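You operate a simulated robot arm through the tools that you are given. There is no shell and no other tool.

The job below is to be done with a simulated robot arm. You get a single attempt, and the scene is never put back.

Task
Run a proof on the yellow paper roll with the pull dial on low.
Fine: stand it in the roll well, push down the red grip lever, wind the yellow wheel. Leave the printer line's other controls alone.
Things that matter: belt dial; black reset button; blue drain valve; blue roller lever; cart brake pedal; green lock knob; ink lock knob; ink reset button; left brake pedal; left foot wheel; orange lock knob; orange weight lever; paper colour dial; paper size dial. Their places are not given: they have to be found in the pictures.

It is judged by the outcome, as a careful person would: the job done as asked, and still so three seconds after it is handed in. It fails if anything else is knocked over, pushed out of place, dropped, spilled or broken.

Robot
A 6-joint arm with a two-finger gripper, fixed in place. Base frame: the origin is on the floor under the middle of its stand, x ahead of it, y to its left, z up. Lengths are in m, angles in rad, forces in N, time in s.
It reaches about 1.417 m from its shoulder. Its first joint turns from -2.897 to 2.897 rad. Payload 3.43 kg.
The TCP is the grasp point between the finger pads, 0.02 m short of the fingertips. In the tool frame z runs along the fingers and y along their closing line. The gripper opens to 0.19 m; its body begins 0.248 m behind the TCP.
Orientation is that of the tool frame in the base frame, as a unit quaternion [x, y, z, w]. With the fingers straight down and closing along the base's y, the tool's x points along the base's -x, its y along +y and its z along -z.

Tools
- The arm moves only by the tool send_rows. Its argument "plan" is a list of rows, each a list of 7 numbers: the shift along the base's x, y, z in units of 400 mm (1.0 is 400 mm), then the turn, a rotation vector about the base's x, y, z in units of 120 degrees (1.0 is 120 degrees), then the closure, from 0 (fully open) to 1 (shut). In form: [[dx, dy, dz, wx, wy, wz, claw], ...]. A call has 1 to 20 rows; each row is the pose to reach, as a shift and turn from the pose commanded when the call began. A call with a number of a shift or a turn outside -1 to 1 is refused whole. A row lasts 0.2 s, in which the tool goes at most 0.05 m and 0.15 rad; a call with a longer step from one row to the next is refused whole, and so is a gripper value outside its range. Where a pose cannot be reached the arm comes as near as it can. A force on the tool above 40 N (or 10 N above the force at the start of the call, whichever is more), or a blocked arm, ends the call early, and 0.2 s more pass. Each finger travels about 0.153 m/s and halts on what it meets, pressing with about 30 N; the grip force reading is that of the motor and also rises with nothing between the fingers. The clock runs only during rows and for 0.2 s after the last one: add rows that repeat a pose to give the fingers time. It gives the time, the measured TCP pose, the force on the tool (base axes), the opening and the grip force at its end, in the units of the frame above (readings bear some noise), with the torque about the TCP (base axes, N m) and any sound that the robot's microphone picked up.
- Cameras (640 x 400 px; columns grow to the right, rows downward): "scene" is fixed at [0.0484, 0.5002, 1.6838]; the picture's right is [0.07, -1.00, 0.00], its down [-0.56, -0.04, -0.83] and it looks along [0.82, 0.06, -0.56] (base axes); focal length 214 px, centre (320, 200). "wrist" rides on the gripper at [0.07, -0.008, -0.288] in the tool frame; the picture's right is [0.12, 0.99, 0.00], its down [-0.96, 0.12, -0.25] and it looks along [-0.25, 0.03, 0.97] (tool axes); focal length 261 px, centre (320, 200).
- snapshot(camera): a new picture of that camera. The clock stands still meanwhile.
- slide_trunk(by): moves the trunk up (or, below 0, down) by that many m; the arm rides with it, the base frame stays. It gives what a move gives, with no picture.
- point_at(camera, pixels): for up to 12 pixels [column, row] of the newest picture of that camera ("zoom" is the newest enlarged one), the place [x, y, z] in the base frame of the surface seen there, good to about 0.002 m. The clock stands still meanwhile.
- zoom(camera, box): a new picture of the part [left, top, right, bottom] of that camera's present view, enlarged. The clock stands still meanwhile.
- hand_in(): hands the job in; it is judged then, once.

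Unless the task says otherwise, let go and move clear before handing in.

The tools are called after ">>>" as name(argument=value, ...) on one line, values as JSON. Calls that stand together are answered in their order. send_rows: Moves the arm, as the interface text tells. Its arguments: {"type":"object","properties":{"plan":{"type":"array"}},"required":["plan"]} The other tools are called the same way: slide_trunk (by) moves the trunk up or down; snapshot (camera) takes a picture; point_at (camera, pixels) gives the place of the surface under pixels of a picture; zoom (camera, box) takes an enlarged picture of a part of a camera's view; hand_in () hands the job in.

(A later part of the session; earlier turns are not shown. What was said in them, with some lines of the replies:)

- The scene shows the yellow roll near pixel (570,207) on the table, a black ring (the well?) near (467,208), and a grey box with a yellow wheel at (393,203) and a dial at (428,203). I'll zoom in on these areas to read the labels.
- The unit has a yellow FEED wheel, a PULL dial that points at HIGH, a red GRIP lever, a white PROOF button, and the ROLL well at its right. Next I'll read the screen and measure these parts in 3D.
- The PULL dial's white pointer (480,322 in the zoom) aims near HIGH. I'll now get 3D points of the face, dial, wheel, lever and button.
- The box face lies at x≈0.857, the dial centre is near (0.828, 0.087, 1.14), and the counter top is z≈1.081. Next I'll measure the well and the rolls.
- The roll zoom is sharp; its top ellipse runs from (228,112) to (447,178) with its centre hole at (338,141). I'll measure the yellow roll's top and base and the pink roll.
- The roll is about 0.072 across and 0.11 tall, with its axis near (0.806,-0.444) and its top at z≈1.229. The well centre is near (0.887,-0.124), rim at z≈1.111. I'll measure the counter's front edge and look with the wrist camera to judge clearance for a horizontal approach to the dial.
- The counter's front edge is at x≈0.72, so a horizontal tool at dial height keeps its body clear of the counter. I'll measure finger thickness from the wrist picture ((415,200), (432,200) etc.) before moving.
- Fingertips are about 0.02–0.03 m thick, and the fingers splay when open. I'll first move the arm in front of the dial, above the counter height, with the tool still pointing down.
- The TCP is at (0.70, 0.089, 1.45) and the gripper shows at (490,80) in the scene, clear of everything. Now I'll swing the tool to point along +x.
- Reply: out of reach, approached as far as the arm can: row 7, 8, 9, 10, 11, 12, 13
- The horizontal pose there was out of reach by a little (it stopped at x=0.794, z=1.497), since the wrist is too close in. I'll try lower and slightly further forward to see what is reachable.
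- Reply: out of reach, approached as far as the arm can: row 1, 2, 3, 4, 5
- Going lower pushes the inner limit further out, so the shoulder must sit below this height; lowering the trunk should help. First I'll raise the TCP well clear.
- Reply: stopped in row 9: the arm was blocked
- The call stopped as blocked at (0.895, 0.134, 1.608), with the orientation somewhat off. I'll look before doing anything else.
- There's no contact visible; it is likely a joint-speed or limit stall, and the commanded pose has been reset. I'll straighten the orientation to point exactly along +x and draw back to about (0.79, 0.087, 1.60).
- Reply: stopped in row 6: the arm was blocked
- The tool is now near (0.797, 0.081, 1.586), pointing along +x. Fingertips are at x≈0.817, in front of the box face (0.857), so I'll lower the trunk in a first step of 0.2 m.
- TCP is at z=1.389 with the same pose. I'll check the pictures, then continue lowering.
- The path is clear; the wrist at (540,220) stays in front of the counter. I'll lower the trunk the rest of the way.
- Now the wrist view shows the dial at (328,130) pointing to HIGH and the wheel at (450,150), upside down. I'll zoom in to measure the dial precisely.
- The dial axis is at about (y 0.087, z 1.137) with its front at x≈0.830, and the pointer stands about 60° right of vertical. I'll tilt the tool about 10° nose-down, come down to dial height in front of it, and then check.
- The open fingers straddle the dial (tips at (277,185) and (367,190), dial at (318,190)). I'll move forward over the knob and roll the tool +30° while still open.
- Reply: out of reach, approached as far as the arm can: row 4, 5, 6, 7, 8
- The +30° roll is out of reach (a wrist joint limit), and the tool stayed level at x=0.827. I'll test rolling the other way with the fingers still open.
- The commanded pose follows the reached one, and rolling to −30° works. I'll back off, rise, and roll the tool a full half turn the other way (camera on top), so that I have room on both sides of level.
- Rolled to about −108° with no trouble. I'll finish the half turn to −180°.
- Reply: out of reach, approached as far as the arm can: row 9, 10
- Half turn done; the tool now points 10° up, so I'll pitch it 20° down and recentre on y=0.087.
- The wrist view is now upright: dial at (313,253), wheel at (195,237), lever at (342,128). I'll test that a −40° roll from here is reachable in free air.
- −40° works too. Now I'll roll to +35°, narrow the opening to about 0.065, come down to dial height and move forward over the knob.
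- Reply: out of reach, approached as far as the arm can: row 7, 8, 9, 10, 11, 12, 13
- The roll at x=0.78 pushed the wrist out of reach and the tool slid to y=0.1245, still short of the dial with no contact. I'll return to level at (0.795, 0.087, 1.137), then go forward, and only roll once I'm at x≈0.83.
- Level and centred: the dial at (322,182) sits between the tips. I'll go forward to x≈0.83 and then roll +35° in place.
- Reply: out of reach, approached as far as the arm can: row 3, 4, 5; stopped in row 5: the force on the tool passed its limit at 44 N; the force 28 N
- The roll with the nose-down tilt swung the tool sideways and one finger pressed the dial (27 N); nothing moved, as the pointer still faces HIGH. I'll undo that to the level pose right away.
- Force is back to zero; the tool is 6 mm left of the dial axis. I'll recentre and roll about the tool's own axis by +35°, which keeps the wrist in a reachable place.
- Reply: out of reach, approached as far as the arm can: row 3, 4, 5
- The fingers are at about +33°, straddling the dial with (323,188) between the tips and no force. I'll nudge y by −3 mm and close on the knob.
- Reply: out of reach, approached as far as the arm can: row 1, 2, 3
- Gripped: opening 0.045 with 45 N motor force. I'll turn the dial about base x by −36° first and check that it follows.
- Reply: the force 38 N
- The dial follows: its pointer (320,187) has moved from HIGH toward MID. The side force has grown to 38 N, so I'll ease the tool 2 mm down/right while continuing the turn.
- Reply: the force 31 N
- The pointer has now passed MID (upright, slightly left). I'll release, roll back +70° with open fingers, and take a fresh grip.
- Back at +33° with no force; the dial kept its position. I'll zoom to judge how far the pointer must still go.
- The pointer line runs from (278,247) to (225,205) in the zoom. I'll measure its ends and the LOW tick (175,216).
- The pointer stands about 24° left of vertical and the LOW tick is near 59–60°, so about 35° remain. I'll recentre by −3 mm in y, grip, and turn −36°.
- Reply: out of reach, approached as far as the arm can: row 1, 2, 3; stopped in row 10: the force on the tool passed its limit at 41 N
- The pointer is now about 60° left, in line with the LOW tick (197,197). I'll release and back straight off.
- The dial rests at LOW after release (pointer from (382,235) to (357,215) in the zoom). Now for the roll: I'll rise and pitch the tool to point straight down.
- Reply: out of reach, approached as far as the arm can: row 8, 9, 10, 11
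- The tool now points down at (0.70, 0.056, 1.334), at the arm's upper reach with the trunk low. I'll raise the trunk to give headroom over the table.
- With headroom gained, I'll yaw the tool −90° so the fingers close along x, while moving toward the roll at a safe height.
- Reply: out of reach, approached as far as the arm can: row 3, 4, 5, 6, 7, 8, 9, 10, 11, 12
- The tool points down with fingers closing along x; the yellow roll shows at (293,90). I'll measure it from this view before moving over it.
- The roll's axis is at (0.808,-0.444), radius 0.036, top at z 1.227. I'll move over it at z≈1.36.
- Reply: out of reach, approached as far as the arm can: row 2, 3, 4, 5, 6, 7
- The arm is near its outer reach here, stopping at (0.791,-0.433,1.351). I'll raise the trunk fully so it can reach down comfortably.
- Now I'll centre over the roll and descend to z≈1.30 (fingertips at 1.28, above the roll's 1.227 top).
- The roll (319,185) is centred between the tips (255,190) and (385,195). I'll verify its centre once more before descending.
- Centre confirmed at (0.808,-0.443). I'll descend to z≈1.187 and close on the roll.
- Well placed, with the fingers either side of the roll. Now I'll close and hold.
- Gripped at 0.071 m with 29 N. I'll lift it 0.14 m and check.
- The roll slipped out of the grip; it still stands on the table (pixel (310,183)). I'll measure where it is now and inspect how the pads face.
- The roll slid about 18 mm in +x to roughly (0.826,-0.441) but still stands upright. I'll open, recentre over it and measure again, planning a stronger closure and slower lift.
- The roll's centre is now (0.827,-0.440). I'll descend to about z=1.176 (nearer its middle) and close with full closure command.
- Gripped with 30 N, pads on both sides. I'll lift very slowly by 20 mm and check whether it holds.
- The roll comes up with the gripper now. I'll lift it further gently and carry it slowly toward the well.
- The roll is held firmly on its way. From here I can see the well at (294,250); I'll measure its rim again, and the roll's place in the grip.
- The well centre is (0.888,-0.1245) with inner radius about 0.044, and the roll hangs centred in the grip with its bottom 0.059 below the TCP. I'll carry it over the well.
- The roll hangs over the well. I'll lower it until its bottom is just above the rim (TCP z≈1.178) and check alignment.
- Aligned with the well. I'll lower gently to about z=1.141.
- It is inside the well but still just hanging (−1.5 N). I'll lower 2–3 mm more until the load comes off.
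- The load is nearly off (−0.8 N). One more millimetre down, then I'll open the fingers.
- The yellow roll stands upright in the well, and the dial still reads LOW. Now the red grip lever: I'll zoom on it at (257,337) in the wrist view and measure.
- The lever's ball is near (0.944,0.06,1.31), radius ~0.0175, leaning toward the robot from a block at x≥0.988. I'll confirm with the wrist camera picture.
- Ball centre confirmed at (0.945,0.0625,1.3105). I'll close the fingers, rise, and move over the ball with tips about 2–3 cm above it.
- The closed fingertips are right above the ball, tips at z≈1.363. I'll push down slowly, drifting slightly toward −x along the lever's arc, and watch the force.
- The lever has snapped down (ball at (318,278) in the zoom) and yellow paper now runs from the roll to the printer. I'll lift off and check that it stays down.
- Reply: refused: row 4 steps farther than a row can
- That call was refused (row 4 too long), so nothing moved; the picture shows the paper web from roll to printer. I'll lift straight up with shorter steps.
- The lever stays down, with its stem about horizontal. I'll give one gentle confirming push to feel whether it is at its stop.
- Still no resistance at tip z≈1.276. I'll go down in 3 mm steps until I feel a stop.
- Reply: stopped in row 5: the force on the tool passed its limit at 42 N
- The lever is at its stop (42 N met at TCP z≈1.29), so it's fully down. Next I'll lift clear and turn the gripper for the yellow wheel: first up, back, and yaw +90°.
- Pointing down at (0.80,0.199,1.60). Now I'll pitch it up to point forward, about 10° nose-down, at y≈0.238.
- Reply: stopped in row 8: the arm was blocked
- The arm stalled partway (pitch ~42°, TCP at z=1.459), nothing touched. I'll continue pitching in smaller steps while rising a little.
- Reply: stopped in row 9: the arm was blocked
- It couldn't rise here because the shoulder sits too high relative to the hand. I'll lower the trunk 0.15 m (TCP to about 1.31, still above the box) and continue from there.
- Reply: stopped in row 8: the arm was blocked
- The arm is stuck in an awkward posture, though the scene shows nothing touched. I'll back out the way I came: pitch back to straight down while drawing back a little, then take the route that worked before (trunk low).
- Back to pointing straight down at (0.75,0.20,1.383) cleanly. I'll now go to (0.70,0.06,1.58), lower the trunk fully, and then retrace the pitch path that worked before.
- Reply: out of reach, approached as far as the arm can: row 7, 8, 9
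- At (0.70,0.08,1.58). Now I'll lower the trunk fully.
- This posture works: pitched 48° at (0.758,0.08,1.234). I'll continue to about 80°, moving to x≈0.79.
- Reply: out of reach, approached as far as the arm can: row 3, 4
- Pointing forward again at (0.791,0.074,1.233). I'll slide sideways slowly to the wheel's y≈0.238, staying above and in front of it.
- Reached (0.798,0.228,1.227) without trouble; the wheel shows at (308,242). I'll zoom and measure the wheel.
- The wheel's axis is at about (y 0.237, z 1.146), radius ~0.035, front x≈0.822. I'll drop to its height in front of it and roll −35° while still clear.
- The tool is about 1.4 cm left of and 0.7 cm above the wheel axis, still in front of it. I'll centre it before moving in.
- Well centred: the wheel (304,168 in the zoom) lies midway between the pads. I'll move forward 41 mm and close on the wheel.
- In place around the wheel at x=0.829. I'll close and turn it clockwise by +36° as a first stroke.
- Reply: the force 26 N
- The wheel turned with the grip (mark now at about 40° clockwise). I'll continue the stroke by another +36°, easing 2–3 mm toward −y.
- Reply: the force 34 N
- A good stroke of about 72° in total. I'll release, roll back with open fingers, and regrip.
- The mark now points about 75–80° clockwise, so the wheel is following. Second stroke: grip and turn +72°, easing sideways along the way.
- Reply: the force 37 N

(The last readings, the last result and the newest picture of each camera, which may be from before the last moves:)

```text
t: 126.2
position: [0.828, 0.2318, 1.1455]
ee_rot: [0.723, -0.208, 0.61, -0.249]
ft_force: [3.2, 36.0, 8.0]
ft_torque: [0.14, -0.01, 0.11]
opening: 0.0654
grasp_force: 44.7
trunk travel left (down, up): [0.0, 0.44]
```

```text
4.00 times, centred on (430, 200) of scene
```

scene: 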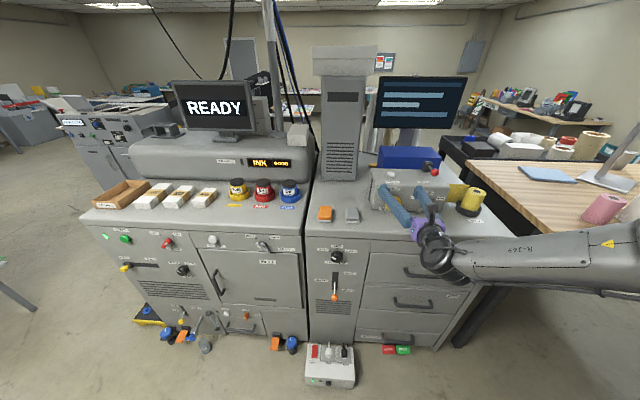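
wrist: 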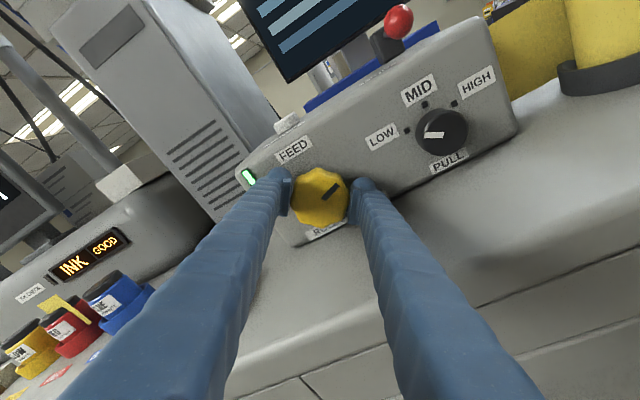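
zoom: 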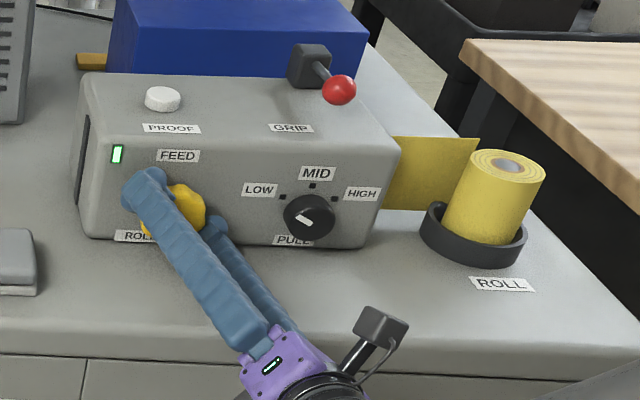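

Second stroke done (the side force was +36 N, so I eased too much; half of that next time). Release and roll back.

>>> send_rows(plan=[[0, 0.004, 0, 0, 0, 0, 0.55], [0, 0.008, 0, 0, 0, 0, 0.5], [0, 0.008, 0, -0.0667, 0, 0, 0.5], [0, 0.008, 0, -0.1333, 0, 0, 0.5], [0, 0.008, 0, -0.2, 0, 0, 0.5], [0, 0.008, 0, -0.2667, 0, 0, 0.5], [0, 0.008, 0, -0.3333, 0, 0, 0.5], [0, 0.008, 0, -0.4, 0, 0, 0.5], [0, 0.008, 0, -0.4667, 0, 0, 0.5], [0, 0.008, 0, -0.5333, 0, 0, 0.5], [0, 0.008, 0, -0.6, 0, 0, 0.5], [0, 0.008, 0, -0.6, 0, 0, 0.5]])

>>> zoom(camera="wrist", box=[250, 140, 400, 250])

>>> zoom(camera="scene", box=[360, 150, 500, 250])

```text
t: 128.8
position: [0.8277, 0.2329, 1.1451]
ee_rot: [0.73, 0.19, 0.616, 0.225]
ft_force: [-0.7, -0.2, -0.1]
ft_torque: [0.01, -0.01, -0.03]
opening: 0.0949
grasp_force: 0.1
trunk travel left (down, up): [0.0, 0.44]
```

```text
3.64 times, centred on (325, 195) of wrist
```

zoom: 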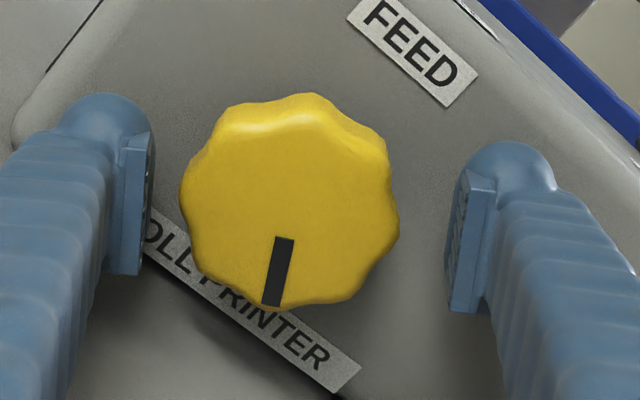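

```text
4.00 times, centred on (430, 200) of scene
```

zoom: 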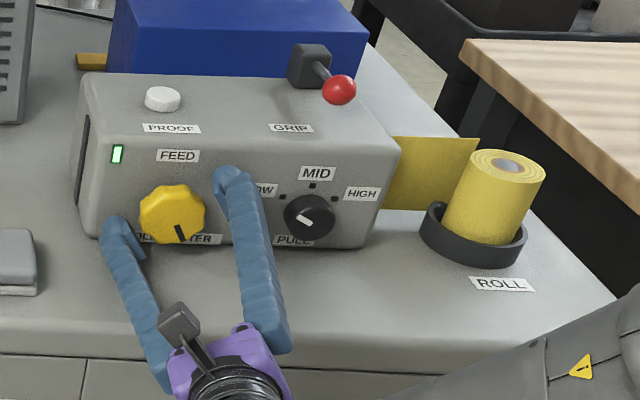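

The mark is now about 155° round. The tool sits about 4 mm right of centre, so I'll recentre by +4 mm, then make the third stroke.

>>> send_rows(plan=[[0.002, 0.01, 0.001, 0, 0, 0, 0.5], [0.002, 0.01, 0.001, 0, 0, 0, 0.7], [0.002, 0.01, 0.001, 0, 0, 0, 0.9], [0.002, 0.01, 0.001, 0, 0, 0, 0.9], [0.002, 0.009, 0.001, 0.05, 0, 0, 0.9], [0.002, 0.008, 0.001, 0.1, 0, 0, 0.9], [0.002, 0.007, 0.001, 0.15, 0, 0, 0.9], [0.002, 0.006, 0.001, 0.2, 0, 0, 0.9], [0.002, 0.005, 0.001, 0.25, 0, 0, 0.9], [0.002, 0.004, 0.001, 0.3, 0, 0, 0.9], [0.001, 0.004, 0.001, 0.35, 0, 0, 0.9], [0.0, 0.003, 0.0, 0.4, 0, 0, 0.9], [0.0, 0.003, 0.0, 0.45, 0, 0, 0.9], [0.0, 0.002, 0.0, 0.5, 0, 0, 0.9], [0.0, 0.002, 0.0, 0.55, 0, 0, 0.9], [0.0, 0.002, 0.0, 0.6, 0, 0, 0.9], [0.0, 0.002, 0.0, 0.6, 0, 0, 0.9]])

>>> send_rows(plan=[[0, 0.003, 0, 0, 0, 0, 0.55], [0, 0.005, 0, 0, 0, 0, 0.5], [0, 0.005, 0, -0.0667, 0, 0, 0.5], [0, 0.005, 0, -0.1333, 0, 0, 0.5], [0, 0.005, 0, -0.2, 0, 0, 0.5], [0, 0.005, 0, -0.2667, 0, 0, 0.5], [0, 0.005, 0, -0.3333, 0, 0, 0.5], [0, 0.005, 0, -0.4, 0, 0, 0.5], [0, 0.005, 0, -0.4667, 0, 0, 0.5], [0, 0.005, 0, -0.5333, 0, 0, 0.5], [0, 0.005, 0, -0.6, 0, 0, 0.5], [0, 0.005, 0, -0.6, 0, 0, 0.5]])

>>> zoom(camera="wrist", box=[250, 140, 400, 250])

>>> zoom(camera="scene", box=[360, 150, 500, 250])

```text
t: 132.4
position: [0.8255, 0.2325, 1.1454]
ee_rot: [0.722, -0.211, 0.61, -0.248]
ft_force: [-13.9, -5.5, 1.2]
ft_torque: [-0.9, 0.02, -0.2]
opening: 0.0648
grasp_force: 45.4
trunk travel left (down, up): [0.0, 0.44]
```

```text
t: 135.0
position: [0.8275, 0.2363, 1.1446]
ee_rot: [0.73, 0.189, 0.617, 0.225]
ft_force: [-0.2, -1.3, 0.4]
ft_torque: [0.01, -0.05, -0.05]
opening: 0.0947
grasp_force: 0.0
trunk travel left (down, up): [0.0, 0.44]
```

```text
3.64 times, centred on (325, 195) of wrist
```

zoom: 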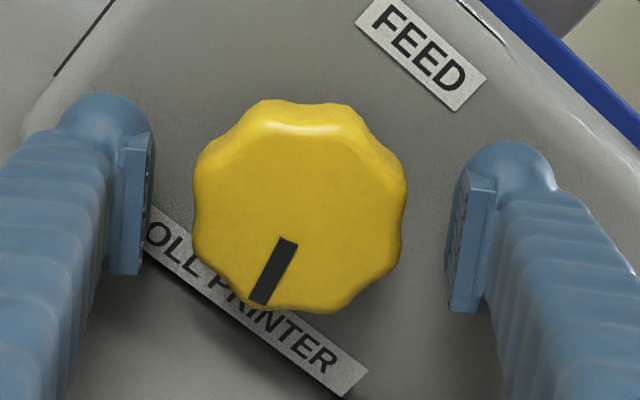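

```text
4.00 times, centred on (430, 200) of scene
```

zoom: 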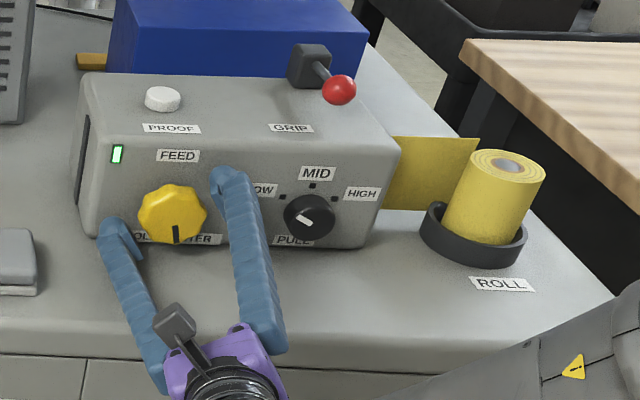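

In the third stroke the mark moved only to about 170° and the torque rose to −0.9 N m, which suggests the wheel met its stop. I'll make one more short stroke to make sure it isn't simply slipping.

>>> send_rows(plan=[[0.002, 0.001, 0.001, 0, 0, 0, 0.5], [0.002, 0.001, 0.001, 0, 0, 0, 0.7], [0.002, 0.001, 0.001, 0, 0, 0, 1.0], [0.002, 0.001, 0.001, 0, 0, 0, 1.0], [0.002, 0.0, 0.001, 0.05, 0, 0, 1.0], [0.002, -0.001, 0.001, 0.1, 0, 0, 1.0], [0.002, -0.002, 0.001, 0.15, 0, 0, 1.0], [0.002, -0.002, 0.001, 0.15, 0, 0, 1.0]])

>>> zoom(camera="wrist", box=[250, 140, 400, 250])

>>> zoom(camera="scene", box=[360, 150, 500, 250])

```text
t: 136.8
position: [0.8269, 0.236, 1.1452]
ee_rot: [0.756, 0.089, 0.639, 0.108]
ft_force: [-12.6, 6.7, -2.9]
ft_torque: [-1.01, 0.01, 0.14]
opening: 0.0647
grasp_force: 45.7
trunk travel left (down, up): [0.0, 0.44]
```

```text
3.64 times, centred on (325, 195) of wrist
```

zoom: 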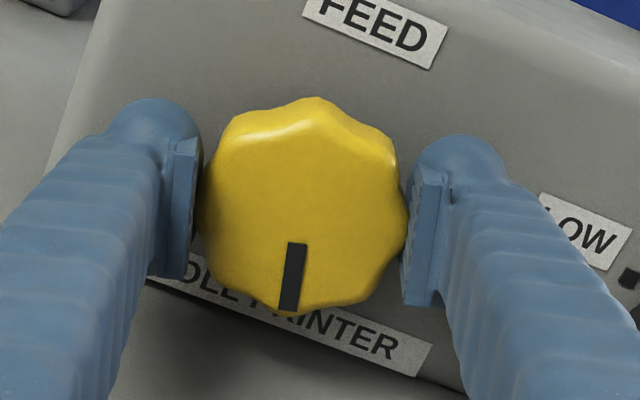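

```text
4.00 times, centred on (430, 200) of scene
```

zoom: 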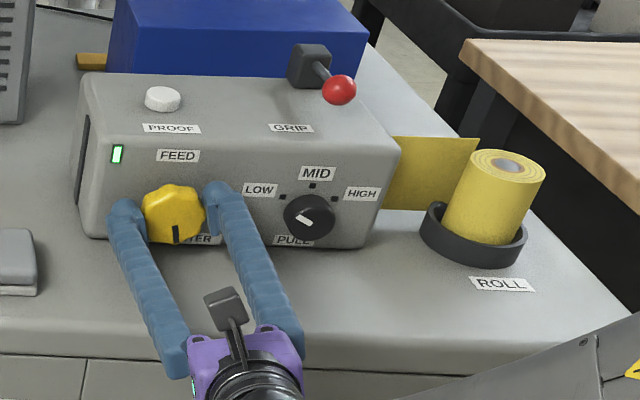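

The wheel is firmly at its stop (torque −1.0 N m, mark unmoved), so it is fully wound this way. I'll let go, back off, level the tool and rise.

>>> send_rows(plan=[[0, 0, 0, 0, 0, 0, 0.55], [0, 0, 0, 0, 0, 0, 0.48], [-0.04, 0, 0, 0, 0, 0, 0.48], [-0.1, 0, 0, 0, 0, 0, 0.48], [-0.1, 0, 0.06, 0.05, 0, 0, 0.48], [-0.1, 0, 0.12, 0.1, 0, 0, 0.48], [-0.1, 0, 0.18, 0.1417, 0, 0, 0.48], [-0.1, 0, 0.22, 0.1417, 0, 0, 0.48], [-0.1, 0, 0.22, 0.1417, 0, 0, 0.48]])

>>> snapshot(camera="wrist")

>>> zoom(camera="scene", box=[360, 150, 500, 250])

```text
t: 138.8
position: [0.7891, 0.2353, 1.2331]
ee_rot: [0.764, -0.006, 0.645, -0.005]
ft_force: [0.5, -0.6, 0.4]
ft_torque: [-0.01, 0.02, 0.03]
opening: 0.0988
grasp_force: 0.0
trunk travel left (down, up): [0.0, 0.44]
```

```text
taken
```

wrist: 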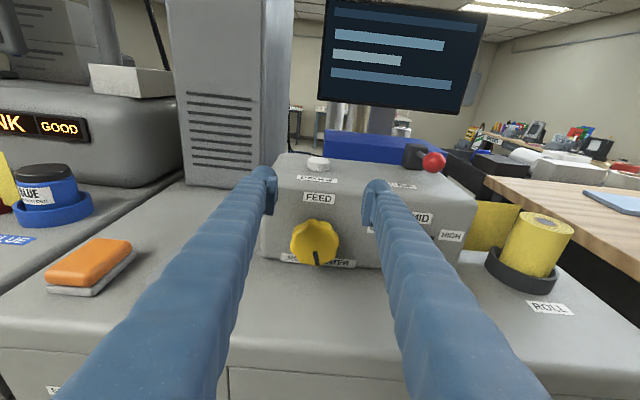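

```text
4.00 times, centred on (430, 200) of scene
```

zoom: 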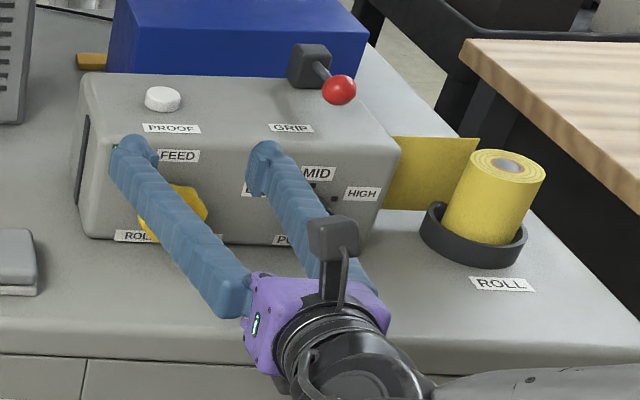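

The wheel rests at its end position and all else is undisturbed. Next is the white PROOF button at (318,163); I'll measure it closely.

>>> zoom(camera="wrist", box=[280, 140, 370, 200])

>>> zoom(camera="scene", box=[375, 160, 425, 195])

>>> point_at(camera="zoom", pixels=[[200, 165], [155, 165], [240, 165], [200, 140], [200, 185], [200, 215], [280, 180], [120, 200]])

```text
6.67 times, centred on (325, 170) of wrist
```

zoom: 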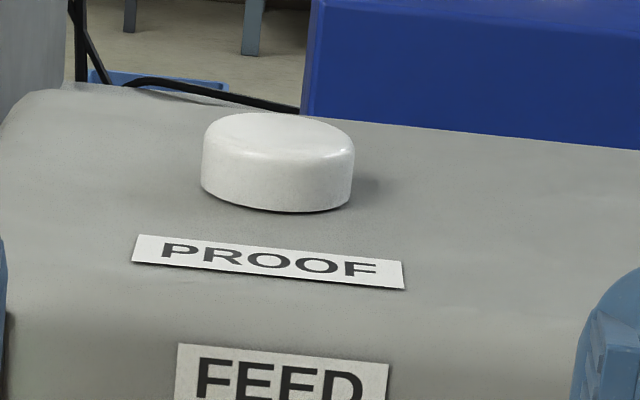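

```text
11.43 times, centred on (400, 178) of scene
```

zoom: 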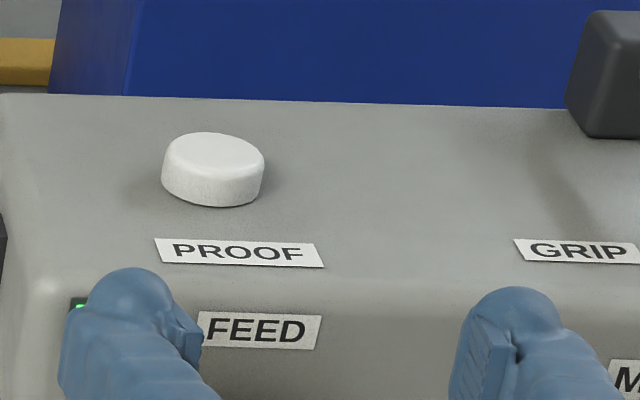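

```text
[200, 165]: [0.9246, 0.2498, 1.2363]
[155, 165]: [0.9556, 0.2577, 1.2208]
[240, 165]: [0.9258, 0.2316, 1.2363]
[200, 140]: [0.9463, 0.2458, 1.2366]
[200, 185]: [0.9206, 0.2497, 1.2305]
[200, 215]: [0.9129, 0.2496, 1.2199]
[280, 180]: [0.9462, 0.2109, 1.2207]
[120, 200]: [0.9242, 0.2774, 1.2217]
```

The button's centre is (0.9365,0.2435), top z≈1.2365. I'll close the fingers, rise, and pitch to about 30° nose-down before moving over it.

>>> send_rows(plan=[[0, 0.005, 0.06, 0, 0, 0, 0.7], [0, 0.01, 0.12, 0, 0.04, 0, 0.9], [0, 0.015, 0.18, 0, 0.08, 0, 1.0], [0, 0.02, 0.2, 0, 0.12, 0, 1.0], [0, 0.02, 0.2, 0, 0.1667, 0, 1.0], [0, 0.02, 0.2, 0, 0.1667, 0, 1.0]])

>>> snapshot(camera="wrist")

```text
t: 140.2
position: [0.7868, 0.2414, 1.3194]
ee_rot: [0.863, -0.007, 0.505, -0.006]
ft_force: [-0.4, -0.1, -0.2]
ft_torque: [-0.03, 0.01, -0.01]
opening: 0.0001
grasp_force: 30.0
trunk travel left (down, up): [0.0, 0.44]
```

```text
taken
```

wrist: 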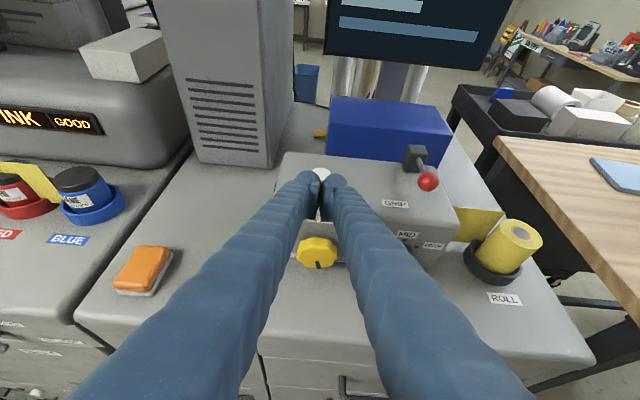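

The pose is good: about 29° nose-down at (0.787,0.241,1.319). I notice something yellow near the ink jars at (25,180), so I'll check the scene before going on.

>>> snapshot(camera="scene")

>>> zoom(camera="scene", box=[200, 140, 400, 240])

>>> zoom(camera="wrist", box=[0, 130, 160, 250])

```text
taken
```

scene: 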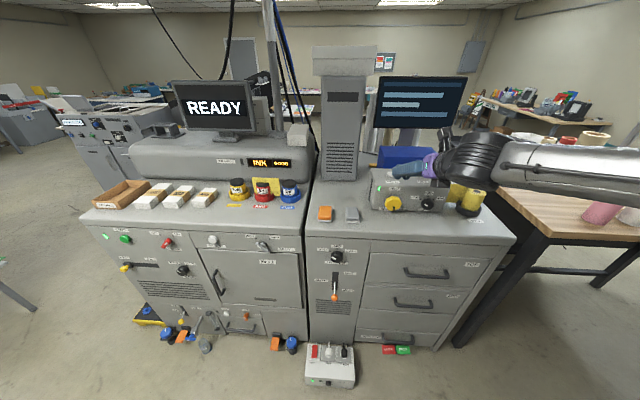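

```text
3.20 times, centred on (300, 190) of scene
```

zoom: 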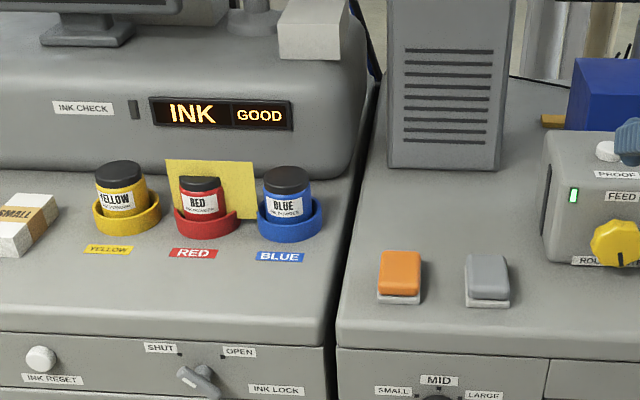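

```text
3.33 times, centred on (80, 190) of wrist
```

zoom: 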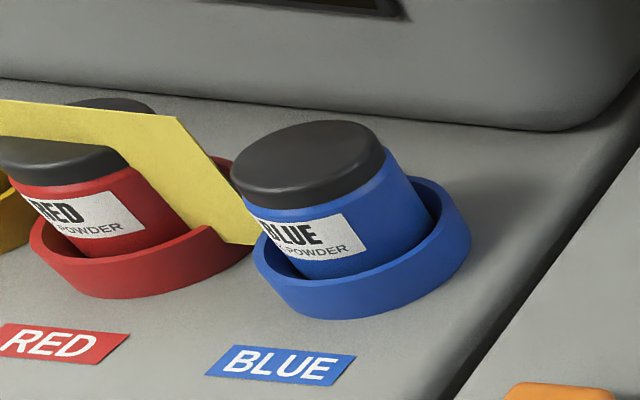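

A yellow sheet has appeared standing by the red jar (pixel (210,180) in the scene zoom) – it looks like fed paper. I'll measure where it is and check the web on the right side.

>>> zoom(camera="scene", box=[220, 165, 320, 225])

>>> point_at(camera="zoom", pixels=[[170, 110], [340, 110], [340, 200], [350, 215], [250, 115], [170, 160], [230, 170], [250, 235], [250, 130]])

>>> zoom(camera="scene", box=[420, 160, 500, 225])

```text
6.40 times, centred on (270, 195) of scene
```

zoom: 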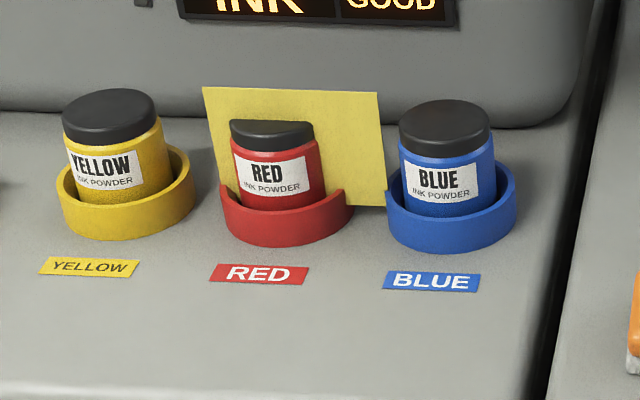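

```text
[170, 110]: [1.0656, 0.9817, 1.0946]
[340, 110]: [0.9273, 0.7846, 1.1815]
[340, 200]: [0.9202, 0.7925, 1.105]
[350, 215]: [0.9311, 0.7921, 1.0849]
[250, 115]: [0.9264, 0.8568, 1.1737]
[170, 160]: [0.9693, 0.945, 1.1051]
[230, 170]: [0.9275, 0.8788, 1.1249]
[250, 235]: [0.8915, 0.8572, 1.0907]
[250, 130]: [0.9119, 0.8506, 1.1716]
```

```text
6.15 times, centred on (460, 192) of scene
```

zoom: 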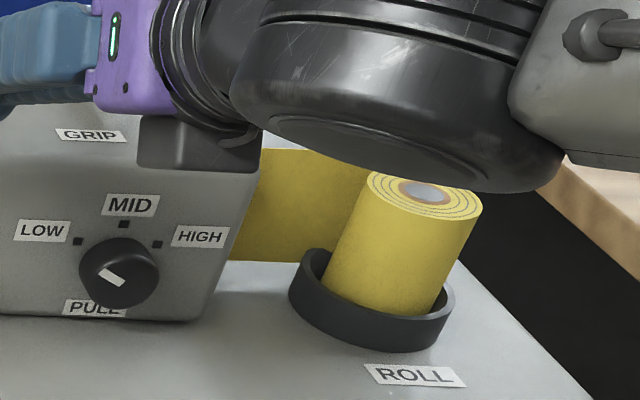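

The sheet is fed paper drawn at x≈0.925 in line with the web, and the jars all stand as before. Now I'll bring the closed fingertips above the PROOF button.

>>> send_rows(plan=[[0.08, 0.002, 0, 0, 0, 0, 1.0], [0.17, 0.004, 0, 0, 0, 0, 1.0], [0.26, 0.005, -0.02, 0, 0, 0, 1.0], [0.348, 0.005, -0.05, 0, 0, 0, 1.0], [0.348, 0.005, -0.08, 0, 0, 0, 1.0], [0.348, 0.005, -0.08, 0, 0, 0, 1.0]])

>>> snapshot(camera="wrist")

>>> zoom(camera="scene", box=[360, 140, 500, 230])

```text
t: 141.6
position: [0.9278, 0.2449, 1.2817]
ee_rot: [0.864, -0.006, 0.503, -0.005]
ft_force: [-0.5, -0.1, 0.4]
ft_torque: [-0.01, -0.03, 0.02]
opening: 0.0
grasp_force: 29.5
trunk travel left (down, up): [0.0, 0.44]
```

```text
taken
```

wrist: 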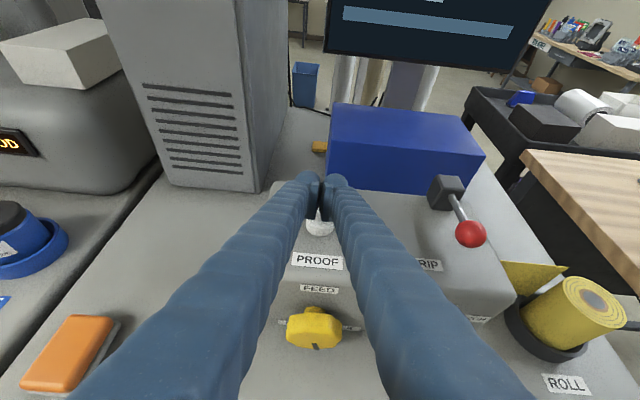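

```text
4.44 times, centred on (430, 185) of scene
```

zoom: 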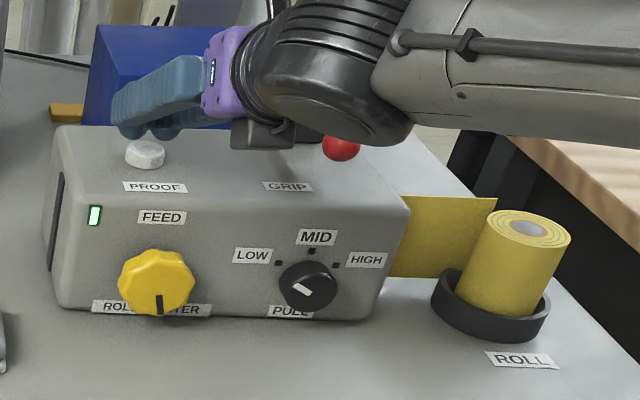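

The fingertips hover right above the PROOF button. I'll press down gently in small steps.

>>> send_rows(plan=[[0, -0.003, -0.03, 0, 0, 0, 1.0], [0, -0.003, -0.045, 0, 0, 0, 1.0], [0, -0.003, -0.055, 0, 0, 0, 1.0], [0, -0.003, -0.063, 0, 0, 0, 1.0], [0, -0.003, -0.07, 0, 0, 0, 1.0]])

>>> zoom(camera="scene", box=[360, 140, 500, 230])

```text
t: 142.8
position: [0.9279, 0.2437, 1.2543]
ee_rot: [0.864, -0.007, 0.503, -0.004]
ft_force: [0.9, -0.7, 3.9]
ft_torque: [-0.07, -0.03, 0.0]
opening: 0.0
grasp_force: 30.1
trunk travel left (down, up): [0.0, 0.44]
heard: click
```

```text
4.44 times, centred on (430, 185) of scene
```

zoom: 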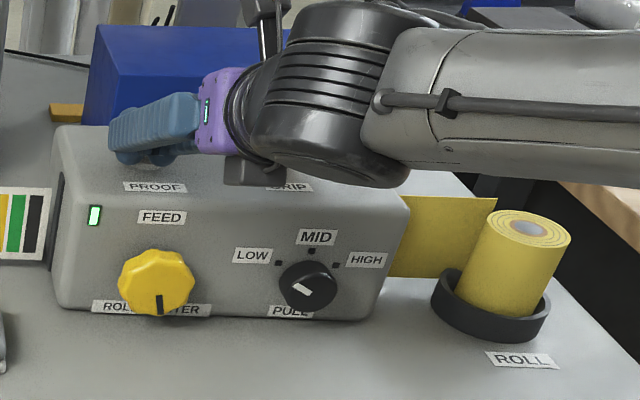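

A click was heard and a printed proof with colour bars is coming out of the slot at the left (pixel (20,220) in the zoom). I'll lift off the button and look.

>>> send_rows(plan=[[0, 0, 0.04, 0, 0, 0, 1.0], [0, 0, 0.1, 0, 0, 0, 1.0], [0, 0, 0.17, 0, 0, 0, 1.0], [-0.08, 0, 0.2, 0, 0, 0, 1.0], [-0.17, 0, 0.22, 0, 0, 0, 1.0], [-0.26, 0, 0.22, 0, 0, 0, 1.0], [-0.35, 0, 0.22, 0, 0, 0, 1.0], [-0.35, 0, 0.22, 0, 0, 0, 1.0]])

>>> snapshot(camera="scene")

>>> zoom(camera="scene", box=[320, 140, 500, 250])

>>> snapshot(camera="wrist")

```text
t: 144.6
position: [0.787, 0.2435, 1.3425]
ee_rot: [0.864, -0.006, 0.503, -0.005]
ft_force: [-0.4, -0.3, -1.1]
ft_torque: [0.03, 0.01, 0.02]
opening: 0.0
grasp_force: 30.6
trunk travel left (down, up): [0.0, 0.44]
```

```text
taken
```

scene: 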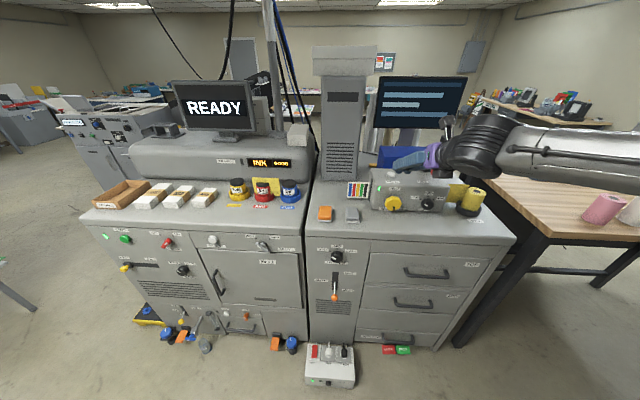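

```text
3.56 times, centred on (410, 195) of scene
```

zoom: 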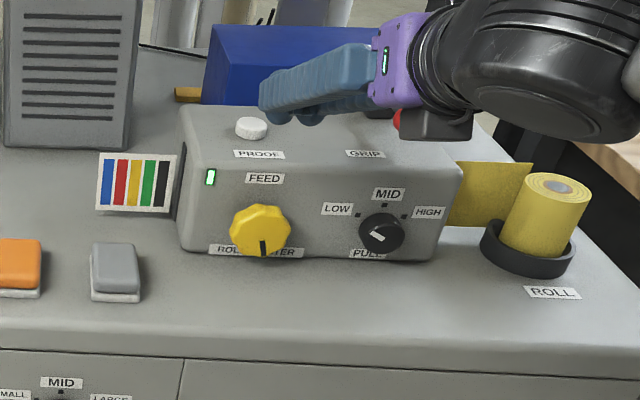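

```text
taken
```

wrist: 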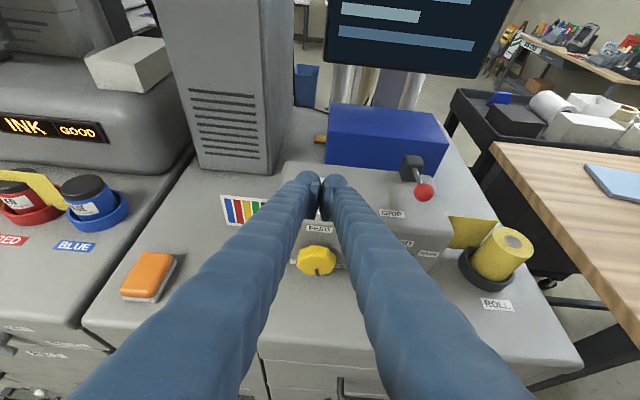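

The proof with colour bars has come out of the left slot, the lever is down, the dial is at LOW, the wheel is wound and the roll stands in the well. I'll raise the trunk to move well clear and do a final check.

>>> slide_trunk(by=0.2)

>>> snapshot(camera="scene")

>>> zoom(camera="scene", box=[340, 140, 500, 240])

>>> zoom(camera="scene", box=[80, 150, 320, 300])

>>> zoom(camera="scene", box=[110, 220, 430, 400])

```text
t: 146.8
position: [0.7881, 0.2435, 1.5416]
ee_rot: [0.864, -0.006, 0.503, -0.004]
ft_force: [0.4, 0.1, -0.6]
ft_torque: [-0.04, 0.02, 0.03]
opening: 0.0
grasp_force: 29.8
trunk travel left (down, up): [-0.2, 0.24]
```

```text
taken
```

scene: 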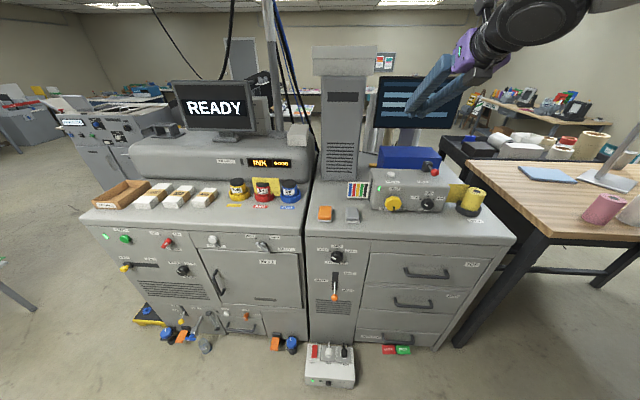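

```text
4.00 times, centred on (420, 190) of scene
```

zoom: 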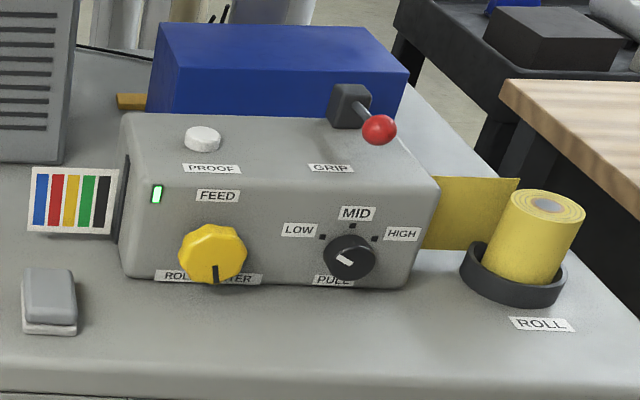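

```text
2.67 times, centred on (200, 225) of scene
```

zoom: 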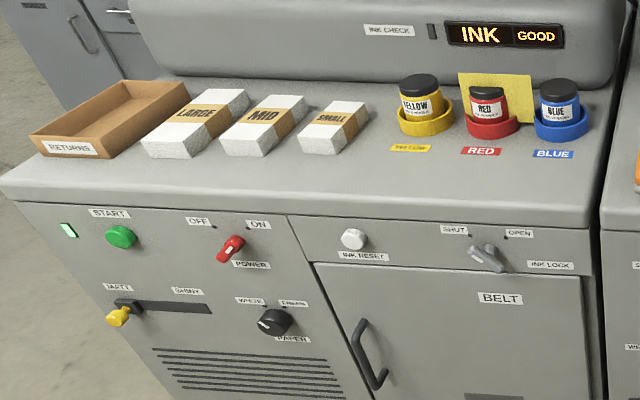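

```text
2.00 times, centred on (270, 310) of scene
```

zoom: 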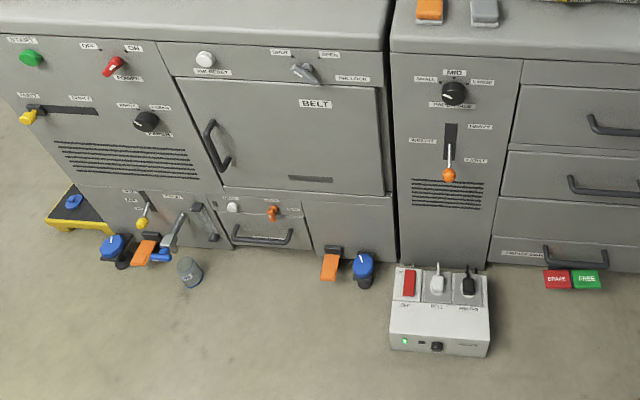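

The last pictures show the proof printed at the slot, the roll upright in the well, the lever down, the dial at LOW and the wheel wound. The other controls look as they did at the start and the arm is clear, so I'm handing in.

>>> hand_in()

```text
The job is handed in.
```

The proof ran on the yellow roll with the pull dial on LOW. When I pressed PROOF it clicked, and a sheet with colour bars came out of the left slot.

- **Pull dial:** turned from HIGH to LOW.
- **Roll:** standing upright in the roll well. It slipped from the gripper on the first lift and slid about 2 cm on the table, but stayed standing. The second lift held.
- **Red grip lever:** pushed down to its stop, and it stayed down.
- **Yellow wheel:** wound clockwise to its stop, a little under half a turn.
- **Fed paper:** after the winding, a yellow sheet also appeared by the red ink jar, in line with the paper path. I took it to be fed paper. The ink jars still stand in their rings.

In the final pictures, the other controls look as they did at the start. I saw nothing knocked over or moved, and the arm is clear of the machine.
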